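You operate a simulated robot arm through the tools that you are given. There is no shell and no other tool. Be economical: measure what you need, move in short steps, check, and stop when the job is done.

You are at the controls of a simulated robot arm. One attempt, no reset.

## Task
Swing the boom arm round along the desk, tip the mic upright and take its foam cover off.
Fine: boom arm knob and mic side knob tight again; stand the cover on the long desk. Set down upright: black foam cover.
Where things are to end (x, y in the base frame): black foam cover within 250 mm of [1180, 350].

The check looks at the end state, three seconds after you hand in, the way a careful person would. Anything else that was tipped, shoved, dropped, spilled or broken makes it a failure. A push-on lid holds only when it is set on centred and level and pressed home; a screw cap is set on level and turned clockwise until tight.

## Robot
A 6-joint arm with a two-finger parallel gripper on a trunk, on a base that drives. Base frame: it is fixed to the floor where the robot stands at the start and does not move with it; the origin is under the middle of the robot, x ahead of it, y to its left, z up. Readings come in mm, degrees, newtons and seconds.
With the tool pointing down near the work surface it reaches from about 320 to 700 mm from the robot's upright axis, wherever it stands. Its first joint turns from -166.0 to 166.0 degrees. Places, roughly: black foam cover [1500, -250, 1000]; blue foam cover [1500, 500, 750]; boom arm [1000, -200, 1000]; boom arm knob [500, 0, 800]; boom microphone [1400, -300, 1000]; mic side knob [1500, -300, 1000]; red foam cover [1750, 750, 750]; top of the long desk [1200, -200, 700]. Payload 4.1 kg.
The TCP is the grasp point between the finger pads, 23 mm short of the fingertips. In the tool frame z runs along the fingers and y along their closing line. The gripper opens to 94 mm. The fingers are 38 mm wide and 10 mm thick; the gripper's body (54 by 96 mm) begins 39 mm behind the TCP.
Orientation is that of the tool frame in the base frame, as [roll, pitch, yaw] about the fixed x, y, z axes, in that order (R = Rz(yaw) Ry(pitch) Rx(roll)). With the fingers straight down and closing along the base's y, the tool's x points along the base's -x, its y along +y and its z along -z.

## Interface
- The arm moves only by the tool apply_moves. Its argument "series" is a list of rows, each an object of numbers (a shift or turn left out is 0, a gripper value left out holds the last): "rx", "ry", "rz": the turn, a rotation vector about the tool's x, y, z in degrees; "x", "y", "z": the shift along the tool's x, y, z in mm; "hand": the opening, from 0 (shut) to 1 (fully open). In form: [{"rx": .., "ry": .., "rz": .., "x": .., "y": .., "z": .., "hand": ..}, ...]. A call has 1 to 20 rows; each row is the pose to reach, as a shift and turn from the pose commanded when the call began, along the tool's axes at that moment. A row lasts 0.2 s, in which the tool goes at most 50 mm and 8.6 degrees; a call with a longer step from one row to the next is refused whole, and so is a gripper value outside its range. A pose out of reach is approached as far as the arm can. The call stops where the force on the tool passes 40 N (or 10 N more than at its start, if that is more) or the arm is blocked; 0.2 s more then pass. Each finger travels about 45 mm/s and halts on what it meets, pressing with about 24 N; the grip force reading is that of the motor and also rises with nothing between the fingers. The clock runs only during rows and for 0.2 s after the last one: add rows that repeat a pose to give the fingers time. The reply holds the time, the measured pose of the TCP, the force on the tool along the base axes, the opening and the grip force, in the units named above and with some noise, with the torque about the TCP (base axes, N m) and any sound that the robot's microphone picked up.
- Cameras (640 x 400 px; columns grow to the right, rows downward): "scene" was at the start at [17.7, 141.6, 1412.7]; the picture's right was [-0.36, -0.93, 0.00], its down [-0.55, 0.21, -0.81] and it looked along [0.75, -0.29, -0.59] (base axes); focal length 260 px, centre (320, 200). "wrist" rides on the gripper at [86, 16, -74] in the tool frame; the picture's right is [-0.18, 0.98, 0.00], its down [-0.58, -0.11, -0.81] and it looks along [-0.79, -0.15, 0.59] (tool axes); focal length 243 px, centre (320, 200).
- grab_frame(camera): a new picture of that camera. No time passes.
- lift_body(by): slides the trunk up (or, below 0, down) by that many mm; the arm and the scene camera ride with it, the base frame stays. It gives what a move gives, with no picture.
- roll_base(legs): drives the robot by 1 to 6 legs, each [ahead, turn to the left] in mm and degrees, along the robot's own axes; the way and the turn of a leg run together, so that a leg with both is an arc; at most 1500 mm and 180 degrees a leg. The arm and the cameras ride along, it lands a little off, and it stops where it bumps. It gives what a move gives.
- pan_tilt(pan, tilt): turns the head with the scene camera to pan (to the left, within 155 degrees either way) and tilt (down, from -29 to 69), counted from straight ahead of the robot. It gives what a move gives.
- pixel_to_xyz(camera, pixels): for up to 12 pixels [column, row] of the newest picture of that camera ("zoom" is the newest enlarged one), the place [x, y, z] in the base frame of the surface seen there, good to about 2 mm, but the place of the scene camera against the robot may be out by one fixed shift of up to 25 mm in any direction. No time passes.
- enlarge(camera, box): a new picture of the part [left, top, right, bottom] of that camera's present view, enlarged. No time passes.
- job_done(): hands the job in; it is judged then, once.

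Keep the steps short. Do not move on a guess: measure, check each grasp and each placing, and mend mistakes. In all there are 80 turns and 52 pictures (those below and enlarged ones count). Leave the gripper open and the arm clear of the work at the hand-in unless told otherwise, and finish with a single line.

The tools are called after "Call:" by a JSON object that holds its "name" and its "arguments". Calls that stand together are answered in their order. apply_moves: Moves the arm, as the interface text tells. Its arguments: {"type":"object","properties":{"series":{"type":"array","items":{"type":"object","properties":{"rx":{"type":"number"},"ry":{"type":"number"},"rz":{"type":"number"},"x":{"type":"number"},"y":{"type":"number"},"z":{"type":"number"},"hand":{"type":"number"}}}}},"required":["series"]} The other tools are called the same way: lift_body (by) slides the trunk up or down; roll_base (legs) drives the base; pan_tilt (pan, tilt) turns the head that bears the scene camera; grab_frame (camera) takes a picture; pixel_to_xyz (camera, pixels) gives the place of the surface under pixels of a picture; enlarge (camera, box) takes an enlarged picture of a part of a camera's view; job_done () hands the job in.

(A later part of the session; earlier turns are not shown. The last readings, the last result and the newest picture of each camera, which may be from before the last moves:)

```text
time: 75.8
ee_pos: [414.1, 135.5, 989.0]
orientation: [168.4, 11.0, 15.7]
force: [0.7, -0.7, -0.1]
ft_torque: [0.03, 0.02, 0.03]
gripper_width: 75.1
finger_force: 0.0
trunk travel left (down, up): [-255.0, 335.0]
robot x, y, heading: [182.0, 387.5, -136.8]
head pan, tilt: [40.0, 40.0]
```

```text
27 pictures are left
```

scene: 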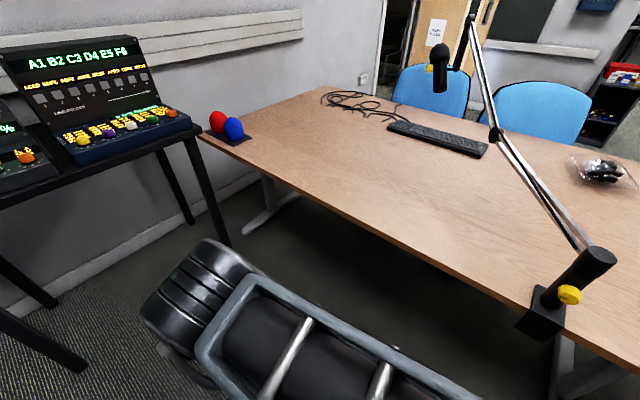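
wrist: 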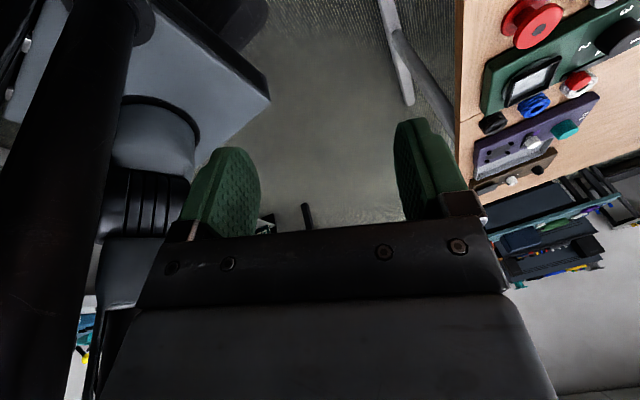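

The tool frame is as I worked out, with the camera leading outward. I'll move outward at this height to above the boom, about 140 mm from its pivot, opening fully.

Call:
{"name": "apply_moves", "arguments": {"series": [{"x": 19.4, "y": 38.8, "z": 2.7, "hand": 1}, {"x": 38.8, "y": 77.6, "z": 5.4}, {"x": 58.2, "y": 116.4, "z": 8.1}, {"x": 77.5, "y": 155.2, "z": 10.8}, {"x": 97, "y": 194, "z": 13.4}, {"x": 116.3, "y": 232.8, "z": 16.1}, {"x": 135.7, "y": 271.6, "z": 18.8}, {"x": 155.1, "y": 310.4, "z": 21.5}, {"x": 155.1, "y": 310.4, "z": 21.5}]}}

Call:
{"name": "grab_frame", "arguments": {"camera": "wrist"}}

```text
time: 77.8
ee_pos: [574.1, -47.2, 959.7]
orientation: [168.2, 11.2, 15.6]
force: [-0.2, 0.6, -0.1]
ft_torque: [-0.01, -0.01, 0.0]
gripper_width: 94.0
finger_force: 0.0
out of reach, approached as far as the arm can: row 6, 7, 8, 9
trunk travel left (down, up): [-255.0, 335.0]
robot x, y, heading: [178.1, 387.2, -136.8]
head pan, tilt: [40.0, 40.0]
```

```text
26 pictures are left
```

wrist: 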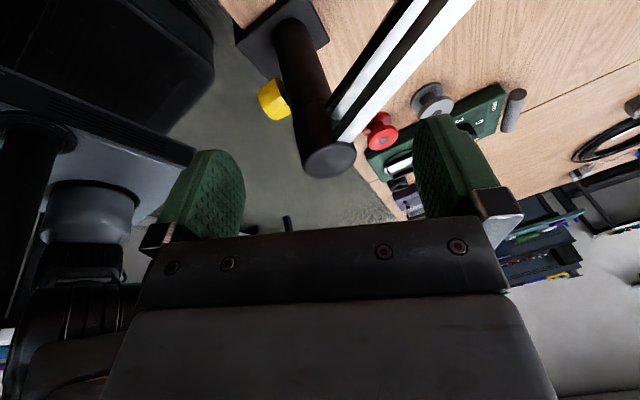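

The arm's extension stops short, at (574,-47). I'll bring the base 105 mm closer: raise the trunk 40 mm for clearance, turn left 90°, drive, and turn back.

Call:
{"name": "lift_body", "arguments": {"by": 40}}

Call:
{"name": "roll_base", "arguments": {"legs": [[0, 90], [105, 0], [0, -90]]}}

Call:
{"name": "grab_frame", "arguments": {"camera": "wrist"}}

```text
time: 78.6
ee_pos: [575.1, -45.6, 999.4]
orientation: [168.2, 11.1, 15.6]
force: [0.2, 0.3, 0.8]
ft_torque: [0.02, 0.01, -0.03]
gripper_width: 94.1
finger_force: 0.1
trunk travel left (down, up): [-295.0, 295.0]
robot x, y, heading: [180.9, 387.1, -136.6]
head pan, tilt: [40.0, 40.0]
```

```text
time: 87.5
ee_pos: [640.5, -128.1, 999.6]
orientation: [168.3, 11.2, 14.8]
force: [0.0, 0.4, 0.1]
ft_torque: [0.0, 0.01, 0.01]
gripper_width: 93.9
finger_force: 0.2
trunk travel left (down, up): [-295.0, 295.0]
robot x, y, heading: [253.6, 308.5, -137.7]
head pan, tilt: [40.0, 40.0]
```

```text
25 pictures are left
```

wrist: 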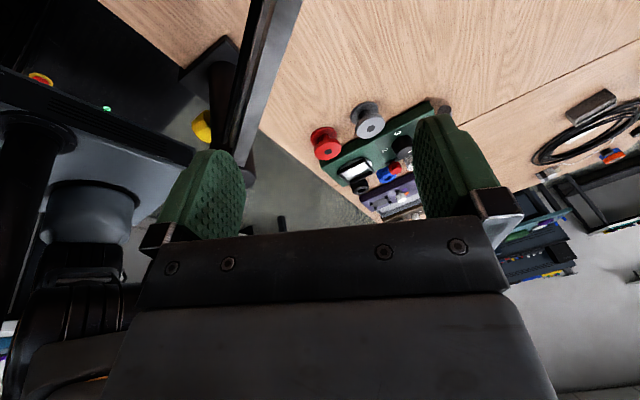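

The boom shows between the fingers, nearer the left one. I'll measure its edges.

Call:
{"name": "pixel_to_xyz", "arguments": {"camera": "wrist", "pixels": [[262, 60], [285, 60], [245, 110], [262, 110], [240, 140], [250, 140], [277, 20], [292, 20], [245, 170]]}}

```text
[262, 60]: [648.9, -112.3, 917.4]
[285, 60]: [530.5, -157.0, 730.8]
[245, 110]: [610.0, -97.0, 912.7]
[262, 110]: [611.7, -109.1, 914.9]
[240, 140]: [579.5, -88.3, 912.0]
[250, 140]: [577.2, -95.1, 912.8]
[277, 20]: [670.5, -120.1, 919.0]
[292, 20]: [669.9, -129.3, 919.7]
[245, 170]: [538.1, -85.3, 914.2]
```

The boom's centreline passes through (640,-114), with its top at z≈916. I'll shift 10 mm left to centre, then lower the trunk 90 mm to straddle it.

Call:
{"name": "apply_moves", "arguments": {"series": [{"x": 5.6, "y": -7.8, "z": -2.7}, {"x": 5.6, "y": -7.8, "z": -2.7}]}}

Call:
{"name": "lift_body", "arguments": {"by": -90}}

Call:
{"name": "grab_frame", "arguments": {"camera": "wrist"}}

```text
time: 88.0
ee_pos: [644.5, -117.5, 999.5]
orientation: [168.4, 11.1, 14.8]
force: [-0.6, -0.8, -0.1]
ft_torque: [0.02, -0.01, -0.01]
gripper_width: 93.9
finger_force: 0.0
trunk travel left (down, up): [-295.0, 295.0]
robot x, y, heading: [250.1, 309.1, -137.6]
head pan, tilt: [40.0, 40.0]
```

```text
time: 89.3
ee_pos: [643.9, -117.9, 908.9]
orientation: [168.3, 11.3, 14.8]
force: [-0.3, -0.3, 0.1]
ft_torque: [0.01, 0.0, -0.01]
gripper_width: 94.2
finger_force: 0.1
trunk travel left (down, up): [-205.0, 385.0]
robot x, y, heading: [253.9, 310.9, -137.5]
head pan, tilt: [40.0, 40.0]
```

```text
24 pictures are left
```

wrist: 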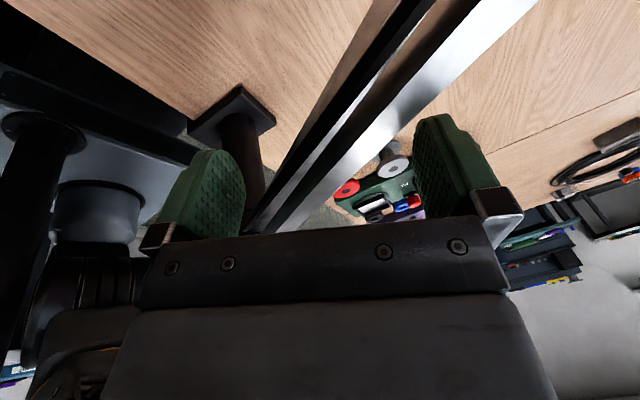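

The boom runs between the fingers and the camera clears it. I'll narrow the fingers to about 52 mm, then sweep the first 20° of the arc round the pivot at 2.5° per row, watching the force.

Call:
{"name": "apply_moves", "arguments": {"series": [{"hand": 0.55}, {"hand": 0.55}, {"hand": 0.55}, {"x": 3.2, "y": -4.6, "z": -1.6}, {"x": 6.2, "y": -9.3, "z": -3.1}, {"x": 9, "y": -14.2, "z": -4.7}, {"x": 11.7, "y": -19.1, "z": -6.3}, {"x": 14, "y": -24.1, "z": -7.8}, {"x": 16.2, "y": -29.3, "z": -9.3}, {"x": 18.1, "y": -34.6, "z": -10.8}, {"x": 19.7, "y": -40, "z": -12.2}, {"x": 19.7, "y": -40, "z": -12.2}]}}

Call:
{"name": "pan_tilt", "arguments": {"pan": 95, "tilt": 35}}

Call:
{"name": "grab_frame", "arguments": {"camera": "scene"}}

```text
time: 90.9
ee_pos: [655.1, -89.5, 914.0]
orientation: [169.9, 12.0, 15.1]
force: [-8.6, 37.7, -16.2]
ft_torque: [0.74, -0.46, -2.52]
gripper_width: 50.1
finger_force: 44.7
out of reach, approached as far as the arm can: row 5, 6, 7
trunk travel left (down, up): [-205.0, 385.0]
robot x, y, heading: [256.4, 313.6, -137.6]
head pan, tilt: [40.0, 40.0]
stopped in row 7: the force on the tool passed its limit at 76 N (the readings are from after the stop); the commanded pose is now the measured one
```

```text
time: 92.1
ee_pos: [654.1, -95.9, 912.1]
orientation: [169.3, 11.7, 14.8]
force: [4.8, 7.7, -1.6]
ft_torque: [0.09, -0.14, -0.33]
gripper_width: 54.5
finger_force: 3.3
trunk travel left (down, up): [-205.0, 385.0]
robot x, y, heading: [250.6, 305.9, -137.6]
head pan, tilt: [95.0, 35.0]
```

```text
23 pictures are left
```

scene: 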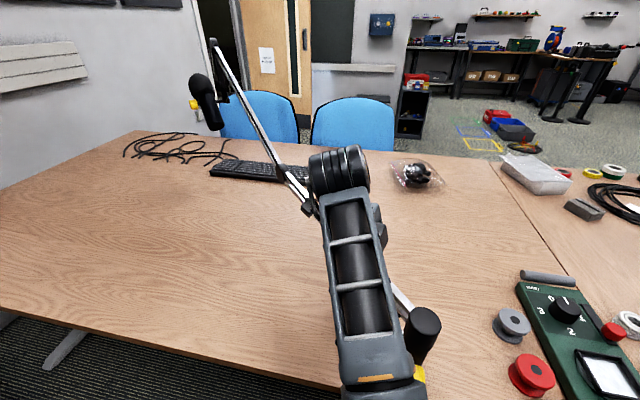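

The force spiked to 76 N, so the boom resists. I'll check whether it moved at all.

Call:
{"name": "pixel_to_xyz", "arguments": {"camera": "scene", "pixels": [[214, 47], [240, 95], [262, 130], [280, 157], [425, 318], [195, 104]]}}

Call:
{"name": "grab_frame", "arguments": {"camera": "wrist"}}

```text
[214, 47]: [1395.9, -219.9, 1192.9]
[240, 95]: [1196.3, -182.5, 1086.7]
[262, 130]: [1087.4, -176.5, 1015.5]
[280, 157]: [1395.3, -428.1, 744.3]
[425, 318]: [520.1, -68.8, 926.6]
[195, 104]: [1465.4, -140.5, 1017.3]
```

```text
22 pictures are left
```

wrist: 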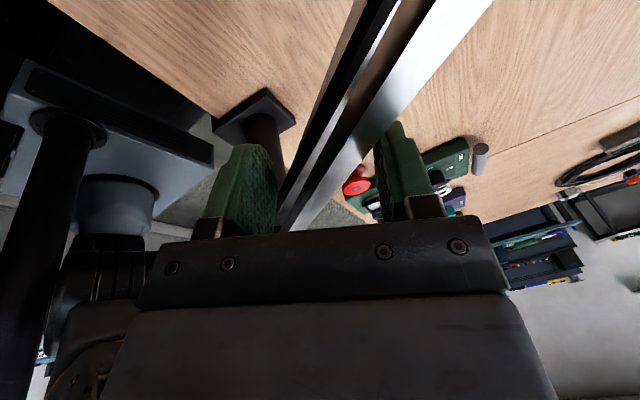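

It did swing, from about -19° to -9.8°, so it moves with friction. The force spike came from moving fast near an arm limit. I'll carry on at half speed, letting the tool yaw slightly with the arm's azimuth.

Call:
{"name": "apply_moves", "arguments": {"series": [{"x": 0.5, "y": -3, "z": -0.4, "rx": -0.04, "ry": 0.03, "rz": -0.2}, {"x": 1, "y": -6, "z": -0.8, "rx": -0.08, "ry": 0.07, "rz": -0.4}, {"x": 1.5, "y": -9, "z": -1.1, "rx": -0.12, "ry": 0.1, "rz": -0.6}, {"x": 2, "y": -11.8, "z": -1.5, "rx": -0.17, "ry": 0.14, "rz": -0.8}, {"x": 2.6, "y": -14.7, "z": -1.9, "rx": -0.2, "ry": 0.17, "rz": -1}, {"x": 3.2, "y": -17.6, "z": -2.3, "rx": -0.25, "ry": 0.2, "rz": -1.2}, {"x": 3.8, "y": -20.5, "z": -2.6, "rx": -0.29, "ry": 0.24, "rz": -1.4}, {"x": 4.4, "y": -23.3, "z": -3, "rx": -0.33, "ry": 0.28, "rz": -1.6}, {"x": 5, "y": -26.1, "z": -3.4, "rx": -0.37, "ry": 0.31, "rz": -1.8}, {"x": 5.6, "y": -28.9, "z": -3.7, "rx": -0.42, "ry": 0.35, "rz": -2}, {"x": 6.2, "y": -31.7, "z": -4.1, "rx": -0.46, "ry": 0.38, "rz": -2.2}, {"x": 6.7, "y": -34.5, "z": -4.5, "rx": -0.5, "ry": 0.41, "rz": -2.4}, {"x": 7.1, "y": -37.4, "z": -4.8, "rx": -0.54, "ry": 0.45, "rz": -2.6}, {"x": 7.5, "y": -40.3, "z": -5.1, "rx": -0.58, "ry": 0.48, "rz": -2.8}, {"x": 7.8, "y": -43.2, "z": -5.5, "rx": -0.62, "ry": 0.52, "rz": -3}, {"x": 8.1, "y": -46.1, "z": -5.8, "rx": -0.66, "ry": 0.55, "rz": -3.2}, {"x": 8.2, "y": -49, "z": -6.1, "rx": -0.7, "ry": 0.59, "rz": -3.4}, {"x": 8.3, "y": -51.9, "z": -6.4, "rx": -0.75, "ry": 0.62, "rz": -3.5}, {"x": 8.4, "y": -54.8, "z": -6.7, "rx": -0.79, "ry": 0.66, "rz": -3.7}, {"x": 8.4, "y": -57.6, "z": -6.9, "rx": -0.83, "ry": 0.69, "rz": -3.85}]}}

```text
time: 96.3
ee_pos: [677.9, -64.4, 915.9]
orientation: [169.3, 11.8, 18.8]
force: [-0.9, -1.9, 0.1]
ft_torque: [-0.03, 0.01, -0.01]
gripper_width: 52.6
finger_force: 0.8
out of reach, approached as far as the arm can: row 2, 3, 4, 5, 6, 7, 8, 9, 10, 11, 12, 13, 14, 15, 16, 17, 18, 19, 20
trunk travel left (down, up): [-205.0, 385.0]
robot x, y, heading: [252.9, 311.1, -137.7]
head pan, tilt: [95.0, 35.0]
```

The orientation held but the path drifted outward, because the forearm-roll limit is binding. I'll tilt the tool 10° further right, away from the limit, and continue the arc about the pivot at its present ~155 mm radius.

Call:
{"name": "apply_moves", "arguments": {"series": [{"rx": -2.43, "ry": -4.35, "rz": -0.3}, {"rx": -4.87, "ry": -8.7, "rz": -0.6}, {"x": 0.4, "y": -3.4, "z": -0.5, "rx": -4.87, "ry": -8.7, "rz": -0.6}, {"x": 0.8, "y": -6.8, "z": -0.9, "rx": -4.87, "ry": -8.7, "rz": -0.6}, {"x": 1.2, "y": -10.2, "z": -1.4, "rx": -4.87, "ry": -8.7, "rz": -0.6}, {"x": 1.5, "y": -13.6, "z": -1.8, "rx": -4.87, "ry": -8.7, "rz": -0.6}, {"x": 1.6, "y": -17, "z": -2.3, "rx": -4.87, "ry": -8.7, "rz": -0.6}, {"x": 1.7, "y": -20.4, "z": -2.7, "rx": -4.87, "ry": -8.7, "rz": -0.6}, {"x": 1.8, "y": -23.8, "z": -3.2, "rx": -4.87, "ry": -8.7, "rz": -0.6}, {"x": 1.9, "y": -27.2, "z": -3.6, "rx": -4.87, "ry": -8.7, "rz": -0.6}, {"x": 1.7, "y": -30.5, "z": -3.9, "rx": -4.87, "ry": -8.7, "rz": -0.6}, {"x": 1.6, "y": -33.8, "z": -4.2, "rx": -4.87, "ry": -8.7, "rz": -0.6}, {"x": 1.4, "y": -37.1, "z": -4.5, "rx": -4.87, "ry": -8.7, "rz": -0.6}, {"x": 1.2, "y": -40.5, "z": -4.8, "rx": -4.87, "ry": -8.7, "rz": -0.6}, {"x": 0.8, "y": -43.8, "z": -5.1, "rx": -4.87, "ry": -8.7, "rz": -0.6}, {"x": 0.4, "y": -47.1, "z": -5.4, "rx": -4.87, "ry": -8.7, "rz": -0.6}, {"x": 0, "y": -50.4, "z": -5.7, "rx": -4.87, "ry": -8.7, "rz": -0.6}, {"x": -0.6, "y": -53.7, "z": -6, "rx": -4.87, "ry": -8.7, "rz": -0.6}]}}

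Call:
{"name": "grab_frame", "arguments": {"camera": "wrist"}}

```text
time: 97.6
ee_pos: [675.6, -70.8, 891.0]
orientation: [165.0, 21.9, 16.0]
force: [2.7, -2.0, 28.6]
ft_torque: [0.16, -1.05, -0.21]
gripper_width: 53.5
finger_force: 1.7
trunk travel left (down, up): [-205.0, 385.0]
robot x, y, heading: [254.2, 314.0, -137.6]
head pan, tilt: [95.0, 35.0]
stopped in row 6: the force on the tool passed its limit at 59 N (the readings are from after the stop); the commanded pose is now the measured one
```

```text
21 pictures are left
```

wrist: 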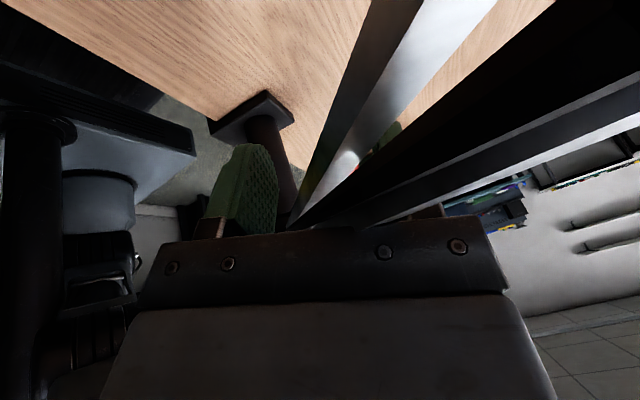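

The extra tilt brought the camera end down onto the boom (28 N upward). I'll back straight out along the tool axis, open, and reassess.

Call:
{"name": "apply_moves", "arguments": {"series": [{"z": -8, "hand": 1}, {"z": -20}, {"z": -35}, {"z": -50}, {"z": -70}]}}

Call:
{"name": "lift_body", "arguments": {"by": 100}}

Call:
{"name": "grab_frame", "arguments": {"camera": "scene"}}

```text
time: 98.8
ee_pos: [669.2, -47.9, 924.3]
orientation: [165.8, 22.6, 15.1]
force: [-0.5, -0.4, 0.0]
ft_torque: [-0.03, 0.04, 0.02]
gripper_width: 94.0
finger_force: 0.1
out of reach, approached as far as the arm can: row 2, 3, 4, 5
trunk travel left (down, up): [-205.0, 385.0]
robot x, y, heading: [252.9, 308.9, -137.7]
head pan, tilt: [95.0, 35.0]
```

```text
time: 100.1
ee_pos: [669.1, -49.0, 1024.2]
orientation: [165.9, 22.7, 15.3]
force: [-0.4, 0.0, -0.3]
ft_torque: [-0.01, -0.03, -0.05]
gripper_width: 94.0
finger_force: 0.1
trunk travel left (down, up): [-305.0, 285.0]
robot x, y, heading: [255.7, 312.6, -137.6]
head pan, tilt: [95.0, 35.0]
```

```text
20 pictures are left
```

scene: 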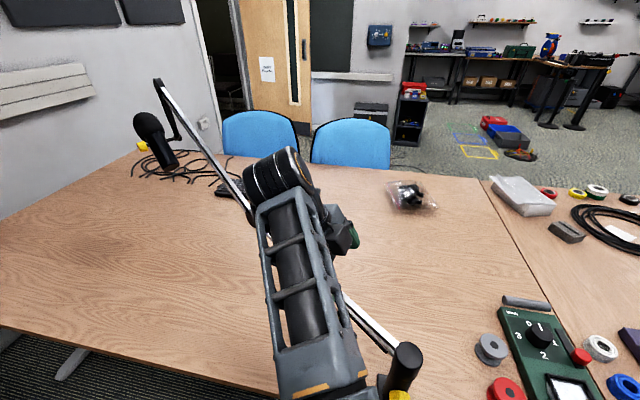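

Call:
{"name": "pixel_to_xyz", "arguments": {"camera": "scene", "pixels": [[158, 85], [200, 145], [218, 170], [147, 125], [155, 145], [142, 147], [405, 352]]}}

```text
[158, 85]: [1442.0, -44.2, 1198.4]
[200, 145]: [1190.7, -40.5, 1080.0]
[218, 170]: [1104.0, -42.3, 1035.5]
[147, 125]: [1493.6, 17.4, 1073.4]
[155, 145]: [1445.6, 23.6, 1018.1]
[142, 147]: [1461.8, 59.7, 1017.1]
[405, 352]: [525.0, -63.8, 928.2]
```

The boom is now at +1.2°, so 34° remain. A pure rotation about the robot's own axis is always reachable, so I'll push the boom that way from a stance a bit closer, for a longer lever. First the base move (turn left, drive 76 mm, turn back) with the arm high.

Call:
{"name": "lift_body", "arguments": {"by": 40}}

Call:
{"name": "roll_base", "arguments": {"legs": [[0, 84.6], [76, 0], [0, -90]]}}

Call:
{"name": "apply_moves", "arguments": {"series": [{"rx": 1.2, "ry": 2.2, "hand": 0.0}, {"rx": 2.4, "ry": 4.35}, {"rx": 3.6, "ry": 6.4}, {"rx": 3.6, "ry": 6.4}, {"rx": 3.6, "ry": 6.4}]}}

Call:
{"name": "grab_frame", "arguments": {"camera": "wrist"}}

```text
time: 100.9
ee_pos: [669.2, -47.6, 1064.8]
orientation: [165.9, 22.4, 15.0]
force: [0.6, 0.1, -0.3]
ft_torque: [-0.02, 0.02, 0.01]
gripper_width: 94.0
finger_force: 0.1
trunk travel left (down, up): [-345.0, 245.0]
robot x, y, heading: [254.8, 311.6, -137.4]
head pan, tilt: [95.0, 35.0]
```

```text
time: 109.5
ee_pos: [680.3, -144.8, 1071.8]
orientation: [165.3, 22.0, 9.4]
force: [0.2, 0.2, -0.4]
ft_torque: [0.0, 0.03, -0.01]
gripper_width: 94.0
finger_force: 0.0
trunk travel left (down, up): [-345.0, 245.0]
robot x, y, heading: [300.1, 252.4, -142.2]
head pan, tilt: [95.0, 35.0]
```

```text
time: 110.7
ee_pos: [681.9, -145.3, 1072.0]
orientation: [169.4, 15.8, 11.0]
force: [-0.8, 0.5, 0.1]
ft_torque: [0.0, 0.0, 0.01]
gripper_width: 0.0
finger_force: 13.5
trunk travel left (down, up): [-345.0, 245.0]
robot x, y, heading: [298.2, 254.0, -141.8]
head pan, tilt: [95.0, 35.0]
```

```text
19 pictures are left
```

wrist: 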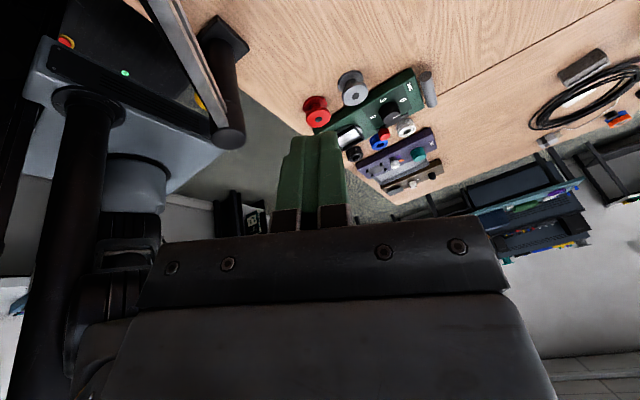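

The fingers are shut and on the boom's right side, 79 mm away. I'll lower the trunk to boom height, then rotate about the robot's axis to make contact and begin pushing.

Call:
{"name": "lift_body", "arguments": {"by": -148}}

Call:
{"name": "apply_moves", "arguments": {"series": [{"x": 7.7, "y": -5, "z": -3.2, "rx": -0.27, "ry": 0.18, "rz": -0.95}, {"x": 15.4, "y": -9.9, "z": -6.3, "rx": -0.54, "ry": 0.35, "rz": -1.89}, {"x": 22.9, "y": -15, "z": -9.4, "rx": -0.82, "ry": 0.53, "rz": -2.84}, {"x": 30.4, "y": -20.1, "z": -12.5, "rx": -1.09, "ry": 0.71, "rz": -3.78}, {"x": 37.7, "y": -25.6, "z": -15.7, "rx": -1.36, "ry": 0.88, "rz": -4.73}, {"x": 45, "y": -31.1, "z": -18.8, "rx": -1.63, "ry": 1.06, "rz": -5.68}, {"x": 48.6, "y": -33.9, "z": -20.4, "rx": -1.77, "ry": 1.15, "rz": -6.15}, {"x": 52.1, "y": -36.7, "z": -21.9, "rx": -1.9, "ry": 1.24, "rz": -6.62}, {"x": 55.7, "y": -39.5, "z": -23.5, "rx": -2.04, "ry": 1.33, "rz": -7.1}, {"x": 59.2, "y": -42.4, "z": -25, "rx": -2.18, "ry": 1.42, "rz": -7.57}, {"x": 62.7, "y": -45.4, "z": -26.6, "rx": -2.31, "ry": 1.5, "rz": -8.04}, {"x": 66.1, "y": -48.4, "z": -28.1, "rx": -2.45, "ry": 1.59, "rz": -8.51}, {"x": 69.6, "y": -51.4, "z": -29.7, "rx": -2.58, "ry": 1.68, "rz": -8.99}, {"x": 73, "y": -54.4, "z": -31.2, "rx": -2.72, "ry": 1.77, "rz": -9.46}]}}

```text
time: 112.5
ee_pos: [680.9, -144.8, 923.4]
orientation: [169.5, 15.7, 11.0]
force: [-0.6, 0.1, 0.7]
ft_torque: [0.02, -0.01, 0.0]
gripper_width: 0.0
finger_force: 24.4
trunk travel left (down, up): [-197.0, 393.0]
robot x, y, heading: [301.9, 252.7, -141.9]
head pan, tilt: [95.0, 35.0]
```

```text
time: 115.4
ee_pos: [717.9, -109.6, 897.6]
orientation: [171.0, 17.2, 16.9]
force: [4.5, 1.4, 45.3]
ft_torque: [1.96, -0.96, -0.23]
gripper_width: 0.0
finger_force: 23.5
out of reach, approached as far as the arm can: row 5, 6, 7, 8, 9, 10, 11, 12, 13, 14
trunk travel left (down, up): [-197.0, 393.0]
robot x, y, heading: [299.1, 252.1, -141.8]
head pan, tilt: [95.0, 35.0]
stopped in row 14: the force on the tool passed its limit at 47 N (the readings are from after the stop); the commanded pose is now the measured one
```

The arm's first joint seems to hit its own limit here, about 100° left of the heading, which made the tool sink onto the boom. The base turn itself can do the sweep instead. I'll lift 28 mm off, turn the base back 6°, and look.

Call:
{"name": "lift_body", "arguments": {"by": 28}}

Call:
{"name": "roll_base", "arguments": {"legs": [[0, -5]]}}

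Call:
{"name": "grab_frame", "arguments": {"camera": "wrist"}}

```text
time: 116.1
ee_pos: [718.4, -113.9, 923.1]
orientation: [171.0, 17.3, 16.6]
force: [-1.2, 0.0, -0.7]
ft_torque: [0.01, 0.03, 0.01]
gripper_width: 0.1
finger_force: 23.8
trunk travel left (down, up): [-225.0, 365.0]
robot x, y, heading: [299.8, 252.1, -142.0]
head pan, tilt: [95.0, 35.0]
```

```text
time: 117.0
ee_pos: [685.3, -148.5, 919.9]
orientation: [171.3, 17.5, 11.6]
force: [0.1, -0.7, -0.9]
ft_torque: [0.02, 0.01, 0.01]
gripper_width: 0.0
finger_force: 24.3
trunk travel left (down, up): [-225.0, 365.0]
robot x, y, heading: [298.2, 251.2, -146.9]
head pan, tilt: [95.0, 35.0]
```

```text
18 pictures are left
```

wrist: 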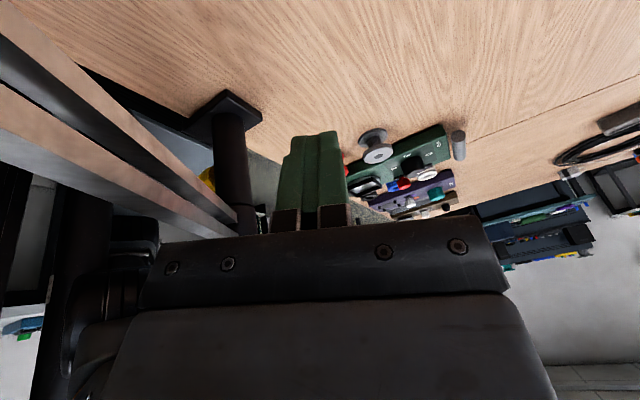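

It's clear. The fingers will meet the boom's side, with the body and camera above it. I'll raise 4 mm and sweep with the base in 5° legs.

Call:
{"name": "lift_body", "arguments": {"by": 4}}

Call:
{"name": "roll_base", "arguments": {"legs": [[0, 6], [0, 3], [0, 3]]}}

Call:
{"name": "grab_frame", "arguments": {"camera": "wrist"}}

```text
time: 117.5
ee_pos: [685.7, -148.2, 923.3]
orientation: [171.3, 17.5, 11.7]
force: [-0.4, 0.3, -0.3]
ft_torque: [0.02, -0.01, 0.03]
gripper_width: 0.0
finger_force: 24.0
trunk travel left (down, up): [-229.0, 361.0]
robot x, y, heading: [303.2, 250.4, -146.9]
head pan, tilt: [95.0, 35.0]
```

```text
time: 119.3
ee_pos: [761.5, -57.2, 923.8]
orientation: [171.4, 17.6, 23.8]
force: [-0.4, 0.4, -0.4]
ft_torque: [-0.04, -0.01, 0.02]
gripper_width: 0.1
finger_force: 24.2
trunk travel left (down, up): [-229.0, 361.0]
robot x, y, heading: [301.3, 251.2, -134.9]
head pan, tilt: [95.0, 35.0]
```

```text
17 pictures are left
```

wrist: 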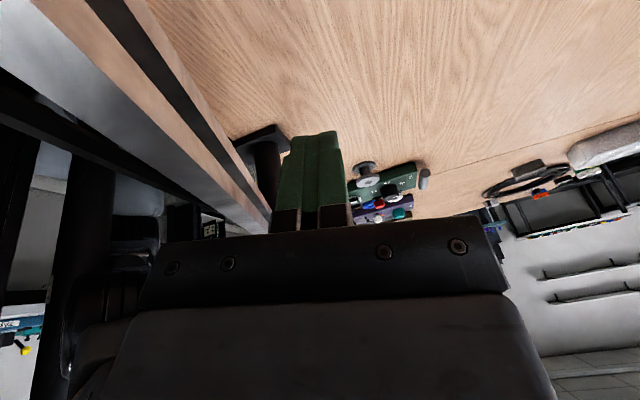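

Call:
{"name": "pixel_to_xyz", "arguments": {"camera": "wrist", "pixels": [[100, 80], [150, 140], [200, 180], [180, 90], [225, 165], [60, 90]]}}

Call:
{"name": "roll_base", "arguments": {"legs": [[0, 3], [0, 3]]}}

Call:
{"name": "grab_frame", "arguments": {"camera": "scene"}}

```text
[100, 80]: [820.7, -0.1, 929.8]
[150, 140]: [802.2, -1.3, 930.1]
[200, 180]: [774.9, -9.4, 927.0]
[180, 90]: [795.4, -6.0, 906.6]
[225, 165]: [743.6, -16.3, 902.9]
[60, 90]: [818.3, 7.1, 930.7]
```

```text
time: 120.6
ee_pos: [789.8, -10.4, 922.0]
orientation: [171.5, 17.7, 29.8]
force: [-0.1, 0.0, 0.2]
ft_torque: [0.0, -0.02, 0.02]
gripper_width: 0.1
finger_force: 23.8
trunk travel left (down, up): [-229.0, 361.0]
robot x, y, heading: [298.6, 254.0, -128.6]
head pan, tilt: [95.0, 35.0]
```

```text
16 pictures are left
```

scene: 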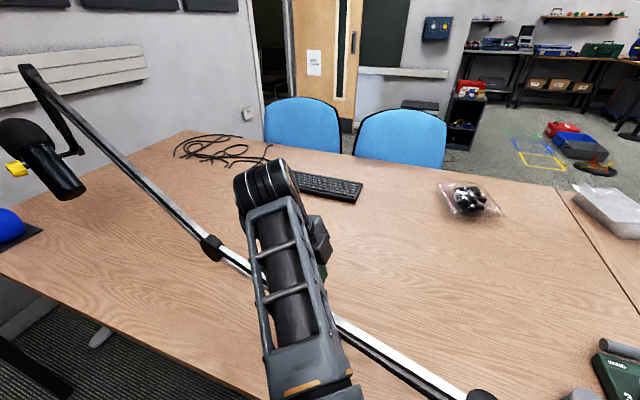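

The boom had reached about 13° and keeps moving easily. I'll measure it again.

Call:
{"name": "pixel_to_xyz", "arguments": {"camera": "scene", "pixels": [[26, 70], [80, 125], [150, 190], [208, 245], [380, 350], [45, 165], [15, 168], [475, 395]]}}

```text
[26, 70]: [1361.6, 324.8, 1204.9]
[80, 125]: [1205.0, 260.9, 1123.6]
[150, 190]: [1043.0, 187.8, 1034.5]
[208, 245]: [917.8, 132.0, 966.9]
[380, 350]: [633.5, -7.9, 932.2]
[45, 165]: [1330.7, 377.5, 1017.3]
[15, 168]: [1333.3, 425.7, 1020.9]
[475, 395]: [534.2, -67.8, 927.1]
```

The boom is at about 25.5° and coasted about 9° ahead of the finger. The goal is 35.4°, so now I'll use gentler 1° legs: close the gap, then nudge.

Call:
{"name": "roll_base", "arguments": {"legs": [[0, 5], [0, 1], [0, 1], [0, 1], [0, 1], [0, 1]]}}

Call:
{"name": "roll_base", "arguments": {"legs": [[0, 1], [0, 1], [0, 1]]}}

Call:
{"name": "grab_frame", "arguments": {"camera": "wrist"}}

```text
time: 123.2
ee_pos: [827.7, 76.4, 923.7]
orientation: [171.6, 17.7, 39.6]
force: [0.7, 0.5, 0.1]
ft_torque: [-0.01, 0.0, -0.02]
gripper_width: 0.0
finger_force: 23.6
trunk travel left (down, up): [-229.0, 361.0]
robot x, y, heading: [300.0, 250.3, -118.6]
head pan, tilt: [95.0, 35.0]
```

```text
time: 124.6
ee_pos: [835.8, 105.0, 922.8]
orientation: [171.6, 17.6, 42.6]
force: [-0.4, 0.1, -0.6]
ft_torque: [-0.01, -0.02, 0.03]
gripper_width: 0.0
finger_force: 23.5
trunk travel left (down, up): [-229.0, 361.0]
robot x, y, heading: [298.5, 250.0, -115.9]
head pan, tilt: [95.0, 35.0]
```

```text
15 pictures are left
```

wrist: 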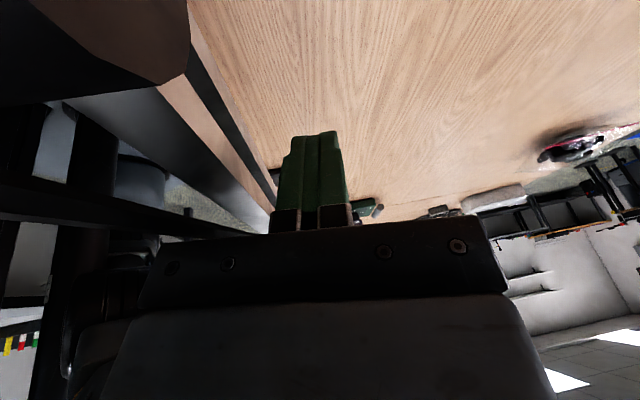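

Call:
{"name": "pixel_to_xyz", "arguments": {"camera": "wrist", "pixels": [[150, 110], [200, 160], [230, 195], [225, 120], [245, 170], [100, 40]]}}

```text
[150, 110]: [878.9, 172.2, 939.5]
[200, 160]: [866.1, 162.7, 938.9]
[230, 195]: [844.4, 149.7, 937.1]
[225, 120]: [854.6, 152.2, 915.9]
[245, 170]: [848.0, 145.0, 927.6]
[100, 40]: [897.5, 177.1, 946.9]
```

The boom is now at about 34.5°, essentially parallel to the desk edge at 35.4°. I'll back the finger off gently, raise the trunk, and drive back toward the starting spot. From there the tool can face the boom knob sideways-on.

Call:
{"name": "roll_base", "arguments": {"legs": [[0, -12]]}}

Call:
{"name": "lift_body", "arguments": {"by": 230}}

Call:
{"name": "roll_base", "arguments": {"legs": [[0, -12.1], [390, 0], [0, 100]]}}

```text
time: 125.8
ee_pos: [794.3, -0.3, 920.1]
orientation: [171.8, 17.9, 30.9]
force: [0.6, -0.3, -0.2]
ft_torque: [0.01, 0.0, -0.01]
gripper_width: 0.1
finger_force: 23.8
trunk travel left (down, up): [-229.0, 361.0]
robot x, y, heading: [304.4, 251.7, -127.7]
head pan, tilt: [95.0, 35.0]
```

```text
time: 128.2
ee_pos: [794.5, -0.6, 1151.0]
orientation: [171.9, 18.0, 30.9]
force: [-0.1, 0.3, 0.4]
ft_torque: [-0.04, -0.01, 0.0]
gripper_width: 0.1
finger_force: 23.8
trunk travel left (down, up): [-459.0, 131.0]
robot x, y, heading: [295.5, 250.3, -128.0]
head pan, tilt: [95.0, 35.0]
```

```text
time: 135.6
ee_pos: [273.0, 486.8, 1151.8]
orientation: [171.7, 17.8, 118.7]
force: [0.3, 0.3, -1.3]
ft_torque: [-0.03, -0.02, 0.01]
gripper_width: 0.1
finger_force: 24.5
trunk travel left (down, up): [-459.0, 131.0]
robot x, y, heading: [1.0, 4.5, -39.8]
head pan, tilt: [95.0, 35.0]
```

At (1,4.5), heading -40°. I'll rotate the arm 39° right about its base axis, away from the first joint's limit.

Call:
{"name": "apply_moves", "arguments": {"series": [{"x": -31.2, "y": 17.1, "z": 12.6, "rx": 1.19, "ry": -0.54, "rz": 3.67, "hand": 0.8}, {"x": -63.3, "y": 32, "z": 25.2, "rx": 2.38, "ry": -1.07, "rz": 7.35}, {"x": -96.6, "y": 44.6, "z": 37.9, "rx": 3.57, "ry": -1.61, "rz": 11.02}, {"x": -130.7, "y": 54.6, "z": 50.4, "rx": 4.76, "ry": -2.14, "rz": 14.7}, {"x": -165.5, "y": 62.3, "z": 62.8, "rx": 5.95, "ry": -2.68, "rz": 18.37}, {"x": -200.8, "y": 67.4, "z": 75, "rx": 7.14, "ry": -3.22, "rz": 22.04}, {"x": -236.4, "y": 70, "z": 87, "rx": 8.33, "ry": -3.75, "rz": 25.72}, {"x": -272.3, "y": 70.1, "z": 98.6, "rx": 9.52, "ry": -4.29, "rz": 29.39}, {"x": -308.2, "y": 67.5, "z": 109.9, "rx": 10.71, "ry": -4.82, "rz": 33.07}, {"x": -344, "y": 62.6, "z": 120.8, "rx": 11.9, "ry": -5.36, "rz": 36.74}, {"x": -344, "y": 62.6, "z": 120.8, "rx": 11.9, "ry": -5.36, "rz": 36.74}]}}

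```text
time: 138.0
ee_pos: [518.4, 207.0, 1151.8]
orientation: [171.7, 17.8, 79.7]
force: [-0.2, 0.7, -0.1]
ft_torque: [0.0, 0.0, -0.03]
gripper_width: 75.2
finger_force: 0.1
trunk travel left (down, up): [-459.0, 131.0]
robot x, y, heading: [-0.1, -1.1, -39.9]
head pan, tilt: [95.0, 35.0]
```

The rotation worked exactly. Now I'll roll the tool to horizontal along azimuth -54.6° (71.7°, pointing right of the forearm), moving to 130 mm in front of the knob but still high.

Call:
{"name": "apply_moves", "arguments": {"series": [{"x": -19.2, "y": -5.4, "z": 5.4, "rx": -5.69, "ry": -5.58}, {"x": -38.4, "y": -10.8, "z": 10.9, "rx": -11.38, "ry": -11.16}, {"x": -57.5, "y": -16.3, "z": 16.3, "rx": -17.07, "ry": -16.73}, {"x": -76.7, "y": -21.7, "z": 21.7, "rx": -22.76, "ry": -22.3}, {"x": -95.9, "y": -27.1, "z": 27.2, "rx": -28.4, "ry": -27.9}, {"x": -115, "y": -32.5, "z": 32.6, "rx": -34.1, "ry": -33.5}, {"x": -134.2, "y": -38, "z": 38, "rx": -39.8, "ry": -39}, {"x": -153.4, "y": -43.4, "z": 43.5, "rx": -45.5, "ry": -44.6}, {"x": -172.6, "y": -48.8, "z": 48.9, "rx": -51.2, "ry": -50.2}, {"x": -172.6, "y": -48.8, "z": 48.9, "rx": -51.2, "ry": -50.2}]}}

```text
time: 140.2
ee_pos: [444.4, 38.9, 1151.1]
orientation: [89.8, 51.4, 35.2]
force: [0.4, 0.2, 0.3]
ft_torque: [-0.05, 0.02, -0.02]
gripper_width: 75.3
finger_force: 0.1
trunk travel left (down, up): [-459.0, 131.0]
robot x, y, heading: [0.0, 3.3, -40.1]
head pan, tilt: [95.0, 35.0]
```

Horizontal, level, and aligned with the knob's axis to within 0.2°. I'll lower the trunk to knob height and check by wrist picture.

Call:
{"name": "lift_body", "arguments": {"by": -335}}

Call:
{"name": "grab_frame", "arguments": {"camera": "wrist"}}

```text
time: 143.5
ee_pos: [443.3, 38.4, 815.8]
orientation: [89.9, 51.4, 35.4]
force: [0.9, -0.4, 0.0]
ft_torque: [0.02, 0.03, 0.01]
gripper_width: 75.2
finger_force: 0.1
trunk travel left (down, up): [-124.0, 466.0]
robot x, y, heading: [3.4, 0.2, -40.0]
head pan, tilt: [95.0, 35.0]
```

```text
14 pictures are left
```

wrist: 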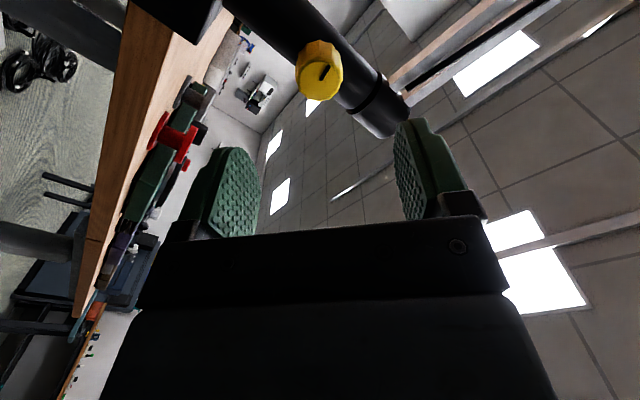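

The knob is at (318,72). I'll check its position, then approach 83 mm.

Call:
{"name": "pixel_to_xyz", "arguments": {"camera": "wrist", "pixels": [[316, 78], [305, 85], [330, 75], [318, 65], [318, 95], [340, 70]]}}

Call:
{"name": "apply_moves", "arguments": {"series": [{"z": 20, "y": -0.5}, {"z": 40, "y": -0.5}, {"z": 60, "y": -0.5}, {"z": 75, "y": -0.5}, {"z": 83, "y": -0.5}, {"z": 83, "y": -0.5}]}}

```text
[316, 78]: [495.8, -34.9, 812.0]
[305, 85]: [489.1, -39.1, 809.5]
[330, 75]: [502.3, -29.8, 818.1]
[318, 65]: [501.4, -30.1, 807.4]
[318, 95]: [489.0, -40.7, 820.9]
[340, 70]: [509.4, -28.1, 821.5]
```

```text
time: 144.9
ee_pos: [491.4, -30.2, 815.4]
orientation: [89.8, 51.4, 35.4]
force: [0.5, 0.6, -0.1]
ft_torque: [0.0, 0.02, -0.01]
gripper_width: 75.2
finger_force: 0.0
trunk travel left (down, up): [-124.0, 466.0]
robot x, y, heading: [0.9, 4.1, -39.6]
head pan, tilt: [95.0, 35.0]
```

On target. I'll close on the knob, then start turning clockwise (rz positive).

Call:
{"name": "apply_moves", "arguments": {"series": [{"hand": 0.2}, {"hand": 0.2}, {"hand": 0.1}, {"hand": 0.1}, {"hand": 0.1}]}}

Call:
{"name": "apply_moves", "arguments": {"series": [{"rz": 7}, {"rz": 14}, {"rz": 21}, {"rz": 28}, {"rz": 35}, {"rz": 42}, {"rz": 49}, {"rz": 56}, {"rz": 63}, {"rz": 70}]}}

```text
time: 146.1
ee_pos: [491.7, -30.7, 816.1]
orientation: [89.9, 51.4, 35.4]
force: [-0.6, 0.1, -1.2]
ft_torque: [-0.03, -0.06, -0.03]
gripper_width: 31.9
finger_force: 44.7
trunk travel left (down, up): [-124.0, 466.0]
robot x, y, heading: [0.9, 1.9, -40.0]
head pan, tilt: [95.0, 35.0]
```

```text
time: 148.3
ee_pos: [492.3, -29.0, 814.5]
orientation: [90.0, -18.7, 35.5]
force: [-2.8, -6.6, -8.9]
ft_torque: [0.23, 0.13, -0.05]
gripper_width: 32.4
finger_force: 45.1
trunk travel left (down, up): [-124.0, 466.0]
robot x, y, heading: [2.7, 0.6, -39.7]
head pan, tilt: [95.0, 35.0]
```

Turned 70° with little torque. I'll go on until it tightens.

Call:
{"name": "apply_moves", "arguments": {"series": [{"rz": 7}, {"rz": 14}, {"rz": 21}, {"rz": 28}, {"rz": 35}, {"rz": 42}, {"rz": 49}, {"rz": 56}, {"rz": 63}, {"rz": 70}]}}

```text
time: 150.5
ee_pos: [491.0, -29.0, 815.1]
orientation: [86.1, -88.5, 39.6]
force: [2.8, 4.6, -1.5]
ft_torque: [-0.36, 0.59, 0.1]
gripper_width: 32.9
finger_force: 45.1
trunk travel left (down, up): [-124.0, 466.0]
robot x, y, heading: [0.2, 0.4, -40.0]
head pan, tilt: [95.0, 35.0]
```

Resisting torque is now about 0.7 N·m and rising. I'll turn a little further to make it tight.

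Call:
{"name": "apply_moves", "arguments": {"series": [{"rz": 6}, {"rz": 12}, {"rz": 18}, {"rz": 24}, {"rz": 30}]}}

Call:
{"name": "grab_frame", "arguments": {"camera": "wrist"}}

```text
time: 151.7
ee_pos: [491.3, -29.2, 815.1]
orientation: [-89.8, -61.3, -144.7]
force: [-2.6, 6.4, 0.5]
ft_torque: [-0.33, 0.45, 0.04]
gripper_width: 32.6
finger_force: 44.8
trunk travel left (down, up): [-124.0, 466.0]
robot x, y, heading: [1.9, 2.6, -39.7]
head pan, tilt: [95.0, 35.0]
```

```text
13 pictures are left
```

wrist: 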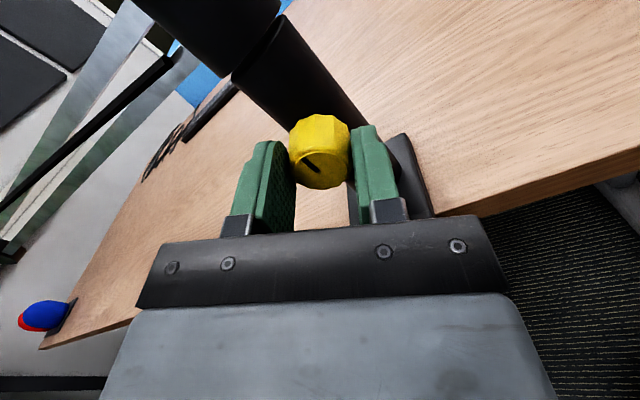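

I'll zoom on the knob to read its slot angle.

Call:
{"name": "enlarge", "arguments": {"camera": "wrist", "box": [270, 100, 370, 200]}}

Call:
{"name": "pixel_to_xyz", "arguments": {"camera": "zoom", "pixels": [[245, 275], [310, 225], [290, 250], [350, 260]]}}

```text
4.00 times, centred on (320, 150) of wrist
```

zoom: 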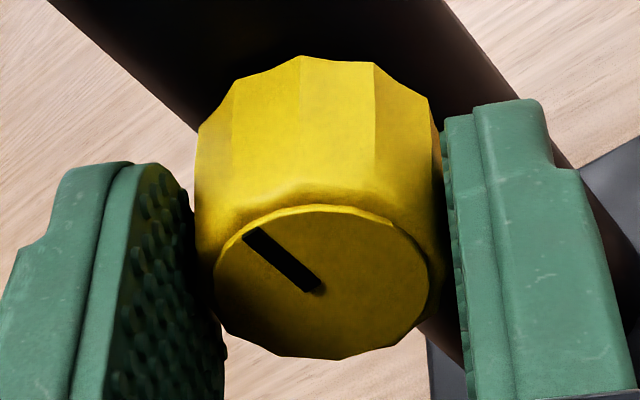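

```text
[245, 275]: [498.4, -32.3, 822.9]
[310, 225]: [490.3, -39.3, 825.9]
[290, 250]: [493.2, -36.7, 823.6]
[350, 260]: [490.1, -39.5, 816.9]
```

The slot points straight up again, exactly as before loosening, and the fingers slipped at the end. So the boom knob is tight at its stop. I'll open, back out, raise the trunk, and drive along the desk to the same relative stance at the mic.

Call:
{"name": "apply_moves", "arguments": {"series": [{"hand": 0.8}, {"hand": 0.8}, {"hand": 0.8}, {"z": -25}, {"z": -50}, {"z": -75}, {"z": -75}]}}

Call:
{"name": "lift_body", "arguments": {"by": 330}}

Call:
{"name": "roll_base", "arguments": {"legs": [[0, 78], [900, 0], [0, -78]]}}

Call:
{"name": "pan_tilt", "arguments": {"pan": 40, "tilt": 35}}

Call:
{"name": "grab_frame", "arguments": {"camera": "scene"}}

```text
time: 153.3
ee_pos: [450.1, 32.0, 815.8]
orientation: [-89.7, -61.5, -144.7]
force: [0.1, 0.0, -0.1]
ft_torque: [0.04, -0.01, 0.0]
gripper_width: 75.2
finger_force: 0.0
trunk travel left (down, up): [-124.0, 466.0]
robot x, y, heading: [-0.6, 0.4, -39.5]
head pan, tilt: [95.0, 35.0]
```

```text
time: 156.6
ee_pos: [450.2, 32.0, 1146.6]
orientation: [-89.8, -61.4, -144.6]
force: [-0.5, 0.5, -0.5]
ft_torque: [-0.01, 0.01, -0.01]
gripper_width: 74.9
finger_force: 0.1
trunk travel left (down, up): [-454.0, 136.0]
robot x, y, heading: [1.1, 0.6, -39.8]
head pan, tilt: [95.0, 35.0]
```

```text
time: 168.0
ee_pos: [1148.1, 607.2, 1146.8]
orientation: [-90.0, -61.4, -143.2]
force: [-0.1, -0.7, 0.0]
ft_torque: [0.04, 0.02, -0.02]
gripper_width: 75.1
finger_force: 0.1
trunk travel left (down, up): [-454.0, 136.0]
robot x, y, heading: [701.7, 566.9, -38.2]
head pan, tilt: [95.0, 35.0]
```

```text
time: 169.2
ee_pos: [1149.0, 608.1, 1145.9]
orientation: [-89.8, -61.5, -143.1]
force: [-0.5, -0.2, 0.2]
ft_torque: [0.0, 0.02, 0.02]
gripper_width: 75.2
finger_force: 0.2
trunk travel left (down, up): [-454.0, 136.0]
robot x, y, heading: [702.9, 565.0, -38.3]
head pan, tilt: [40.0, 35.0]
```

```text
11 pictures are left
```

scene: 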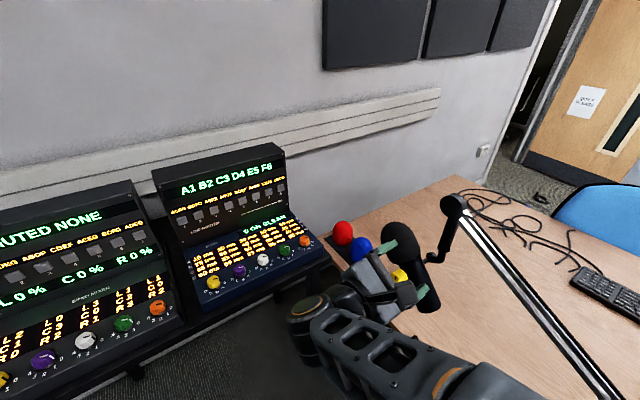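

The gripper is beside the mic; the yellow knob shows at (399,276). I'll measure the mic parts and the boom.

Call:
{"name": "pixel_to_xyz", "arguments": {"camera": "scene", "pixels": [[400, 240], [392, 228], [410, 255], [399, 277], [430, 285], [427, 305], [454, 205], [500, 255], [540, 300], [590, 360], [408, 272], [436, 255]]}}

Call:
{"name": "grab_frame", "arguments": {"camera": "wrist"}}

```text
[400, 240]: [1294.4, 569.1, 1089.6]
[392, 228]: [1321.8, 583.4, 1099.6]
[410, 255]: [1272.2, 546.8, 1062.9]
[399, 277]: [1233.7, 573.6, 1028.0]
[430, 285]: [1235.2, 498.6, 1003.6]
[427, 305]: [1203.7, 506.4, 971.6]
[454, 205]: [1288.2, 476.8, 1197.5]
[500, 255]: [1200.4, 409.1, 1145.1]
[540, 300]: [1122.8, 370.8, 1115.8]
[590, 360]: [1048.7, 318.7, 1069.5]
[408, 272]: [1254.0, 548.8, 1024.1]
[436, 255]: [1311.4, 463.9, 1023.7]
```

```text
10 pictures are left
```

wrist: 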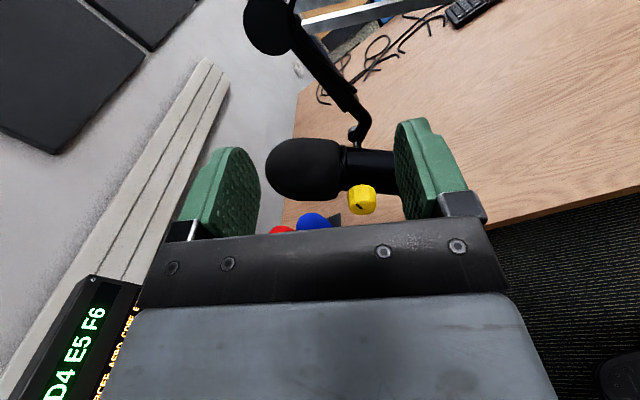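

Boom tip azimuth is about 35°, which is good. I'll measure the mic side knob precisely with the wrist camera.

Call:
{"name": "pixel_to_xyz", "arguments": {"camera": "wrist", "pixels": [[357, 207], [365, 208], [353, 195], [372, 198], [362, 188], [364, 160], [300, 170], [275, 170], [345, 170], [330, 150], [375, 185], [362, 205]]}}

Call:
{"name": "enlarge", "arguments": {"camera": "wrist", "box": [260, 120, 400, 230]}}

```text
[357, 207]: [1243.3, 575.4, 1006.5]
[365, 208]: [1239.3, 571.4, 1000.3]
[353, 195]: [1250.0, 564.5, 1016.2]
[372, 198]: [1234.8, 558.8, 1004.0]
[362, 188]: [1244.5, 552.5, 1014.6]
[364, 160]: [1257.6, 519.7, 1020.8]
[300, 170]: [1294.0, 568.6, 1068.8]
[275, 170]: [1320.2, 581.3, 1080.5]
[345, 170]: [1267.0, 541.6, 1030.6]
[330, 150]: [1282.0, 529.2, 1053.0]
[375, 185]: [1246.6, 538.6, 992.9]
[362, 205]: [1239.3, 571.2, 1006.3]
```

```text
3.64 times, centred on (330, 175) of wrist
```

zoom: 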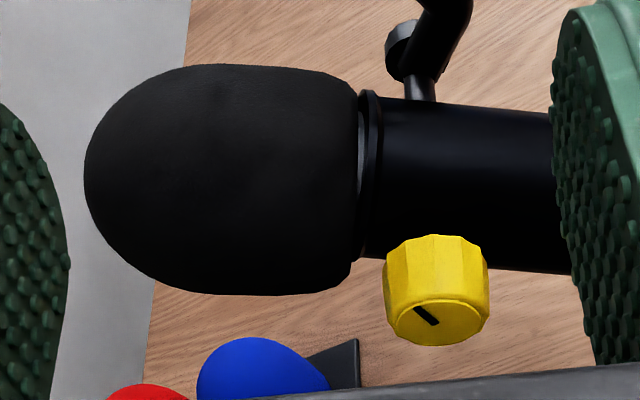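

Mic side knob face centre is (1241,573.5,1003), with its axis at azimuth -55°. I'll slide 55 mm along the boom and correct yaw by -1.9°, then lower the trunk 143 mm in front of the knob.

Call:
{"name": "apply_moves", "arguments": {"series": [{"x": -8.8, "y": -16.3, "z": 0.6, "rx": -0.56, "ry": 0.3}, {"x": -17.7, "y": -32.5, "z": 1.2, "rx": -1.1, "ry": 0.6}, {"x": -26.5, "y": -48.8, "z": 1.8, "rx": -1.67, "ry": 0.91}, {"x": -26.5, "y": -48.8, "z": 1.8, "rx": -1.67, "ry": 0.91}]}}

Call:
{"name": "lift_body", "arguments": {"by": -143}}

Call:
{"name": "enlarge", "arguments": {"camera": "wrist", "box": [200, 20, 480, 200]}}

```text
time: 170.2
ee_pos: [1194.4, 638.8, 1144.8]
orientation: [-90.0, -61.4, -145.0]
force: [0.7, 0.6, -0.3]
ft_torque: [0.0, -0.01, 0.0]
gripper_width: 75.0
finger_force: 0.0
trunk travel left (down, up): [-454.0, 136.0]
robot x, y, heading: [700.1, 566.4, -38.1]
head pan, tilt: [40.0, 35.0]
```

```text
time: 171.9
ee_pos: [1194.1, 639.5, 1002.9]
orientation: [-89.8, -61.4, -145.0]
force: [0.0, 0.6, 0.9]
ft_torque: [0.02, -0.02, 0.02]
gripper_width: 75.2
finger_force: 0.0
trunk travel left (down, up): [-311.0, 279.0]
robot x, y, heading: [700.2, 568.7, -38.1]
head pan, tilt: [40.0, 35.0]
```

```text
2.22 times, centred on (340, 110) of wrist
```

zoom: 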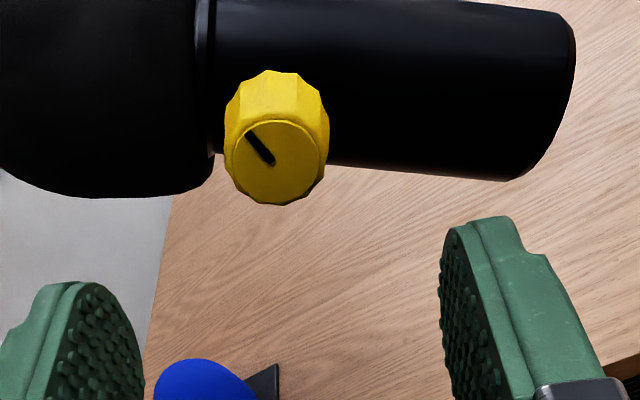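

The knob appears almost centred between the fingers. I'll measure it again for an exact approach.

Call:
{"name": "pixel_to_xyz", "arguments": {"camera": "zoom", "pixels": [[275, 175], [240, 165], [310, 165], [275, 130], [275, 195], [275, 90], [228, 120], [327, 130], [290, 150], [400, 150], [190, 170]]}}

```text
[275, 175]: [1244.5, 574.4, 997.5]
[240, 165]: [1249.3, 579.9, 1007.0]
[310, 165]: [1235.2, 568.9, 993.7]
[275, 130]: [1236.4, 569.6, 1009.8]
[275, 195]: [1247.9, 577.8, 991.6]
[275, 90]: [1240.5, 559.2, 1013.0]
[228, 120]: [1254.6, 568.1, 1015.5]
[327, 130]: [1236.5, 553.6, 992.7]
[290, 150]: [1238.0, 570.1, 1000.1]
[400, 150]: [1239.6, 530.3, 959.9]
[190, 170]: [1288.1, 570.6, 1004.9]
```

The face centre refines to (1242,574,1000.7). I'll go 74 mm forward with a -2.8 mm trim, close, and check the grip.

Call:
{"name": "apply_moves", "arguments": {"series": [{"x": -2.8, "y": -0.5, "z": 20}, {"x": -2.8, "y": -0.5, "z": 40}, {"x": -2.8, "y": -0.5, "z": 58}, {"x": -2.8, "y": -0.5, "z": 73.8}, {"x": -2.8, "y": -0.5, "z": 73.8, "hand": 0.3}, {"x": -2.8, "y": -0.5, "z": 73.8, "hand": 0.3}, {"x": -2.8, "y": -0.5, "z": 73.8, "hand": 0.1}, {"x": -2.8, "y": -0.5, "z": 73.8, "hand": 0.1}, {"x": -2.8, "y": -0.5, "z": 73.8, "hand": 0.1}]}}

Call:
{"name": "apply_moves", "arguments": {"series": [{"rz": -7}, {"rz": -14}, {"rz": -21}, {"rz": -28}, {"rz": -35}, {"rz": -42}, {"rz": -49}, {"rz": -56}, {"rz": -63}, {"rz": -70}]}}

```text
time: 173.9
ee_pos: [1238.7, 580.3, 1001.3]
orientation: [-90.0, -61.4, -144.9]
force: [-2.1, -1.7, -3.6]
ft_torque: [-0.05, -0.04, -0.16]
gripper_width: 32.4
finger_force: 45.2
trunk travel left (down, up): [-311.0, 279.0]
robot x, y, heading: [700.1, 568.0, -38.3]
head pan, tilt: [40.0, 35.0]
```

```text
time: 176.1
ee_pos: [1238.7, 582.0, 1000.0]
orientation: [89.9, -48.5, 35.3]
force: [5.8, 0.6, 11.9]
ft_torque: [0.14, 0.11, 0.06]
gripper_width: 32.2
finger_force: 45.2
trunk travel left (down, up): [-311.0, 279.0]
robot x, y, heading: [701.0, 568.2, -38.2]
head pan, tilt: [40.0, 35.0]
```

Gripped at 32.4 mm and turned 70°. I'll continue another 56°.

Call:
{"name": "apply_moves", "arguments": {"series": [{"rz": -7}, {"rz": -14}, {"rz": -21}, {"rz": -28}, {"rz": -35}, {"rz": -42}, {"rz": -49}, {"rz": -56}]}}

Call:
{"name": "grab_frame", "arguments": {"camera": "wrist"}}

```text
time: 177.9
ee_pos: [1237.5, 580.9, 999.9]
orientation: [89.9, 7.4, 35.0]
force: [-2.0, 1.5, 2.3]
ft_torque: [0.34, -0.63, -0.03]
gripper_width: 32.5
finger_force: 44.9
trunk travel left (down, up): [-311.0, 279.0]
robot x, y, heading: [702.1, 569.4, -38.3]
head pan, tilt: [40.0, 35.0]
```

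```text
7 pictures are left
```

wrist: 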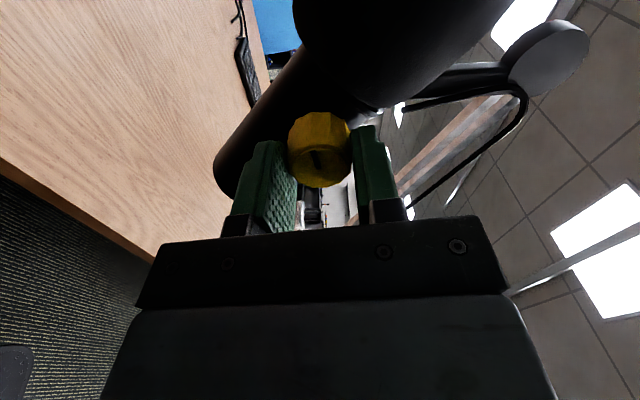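

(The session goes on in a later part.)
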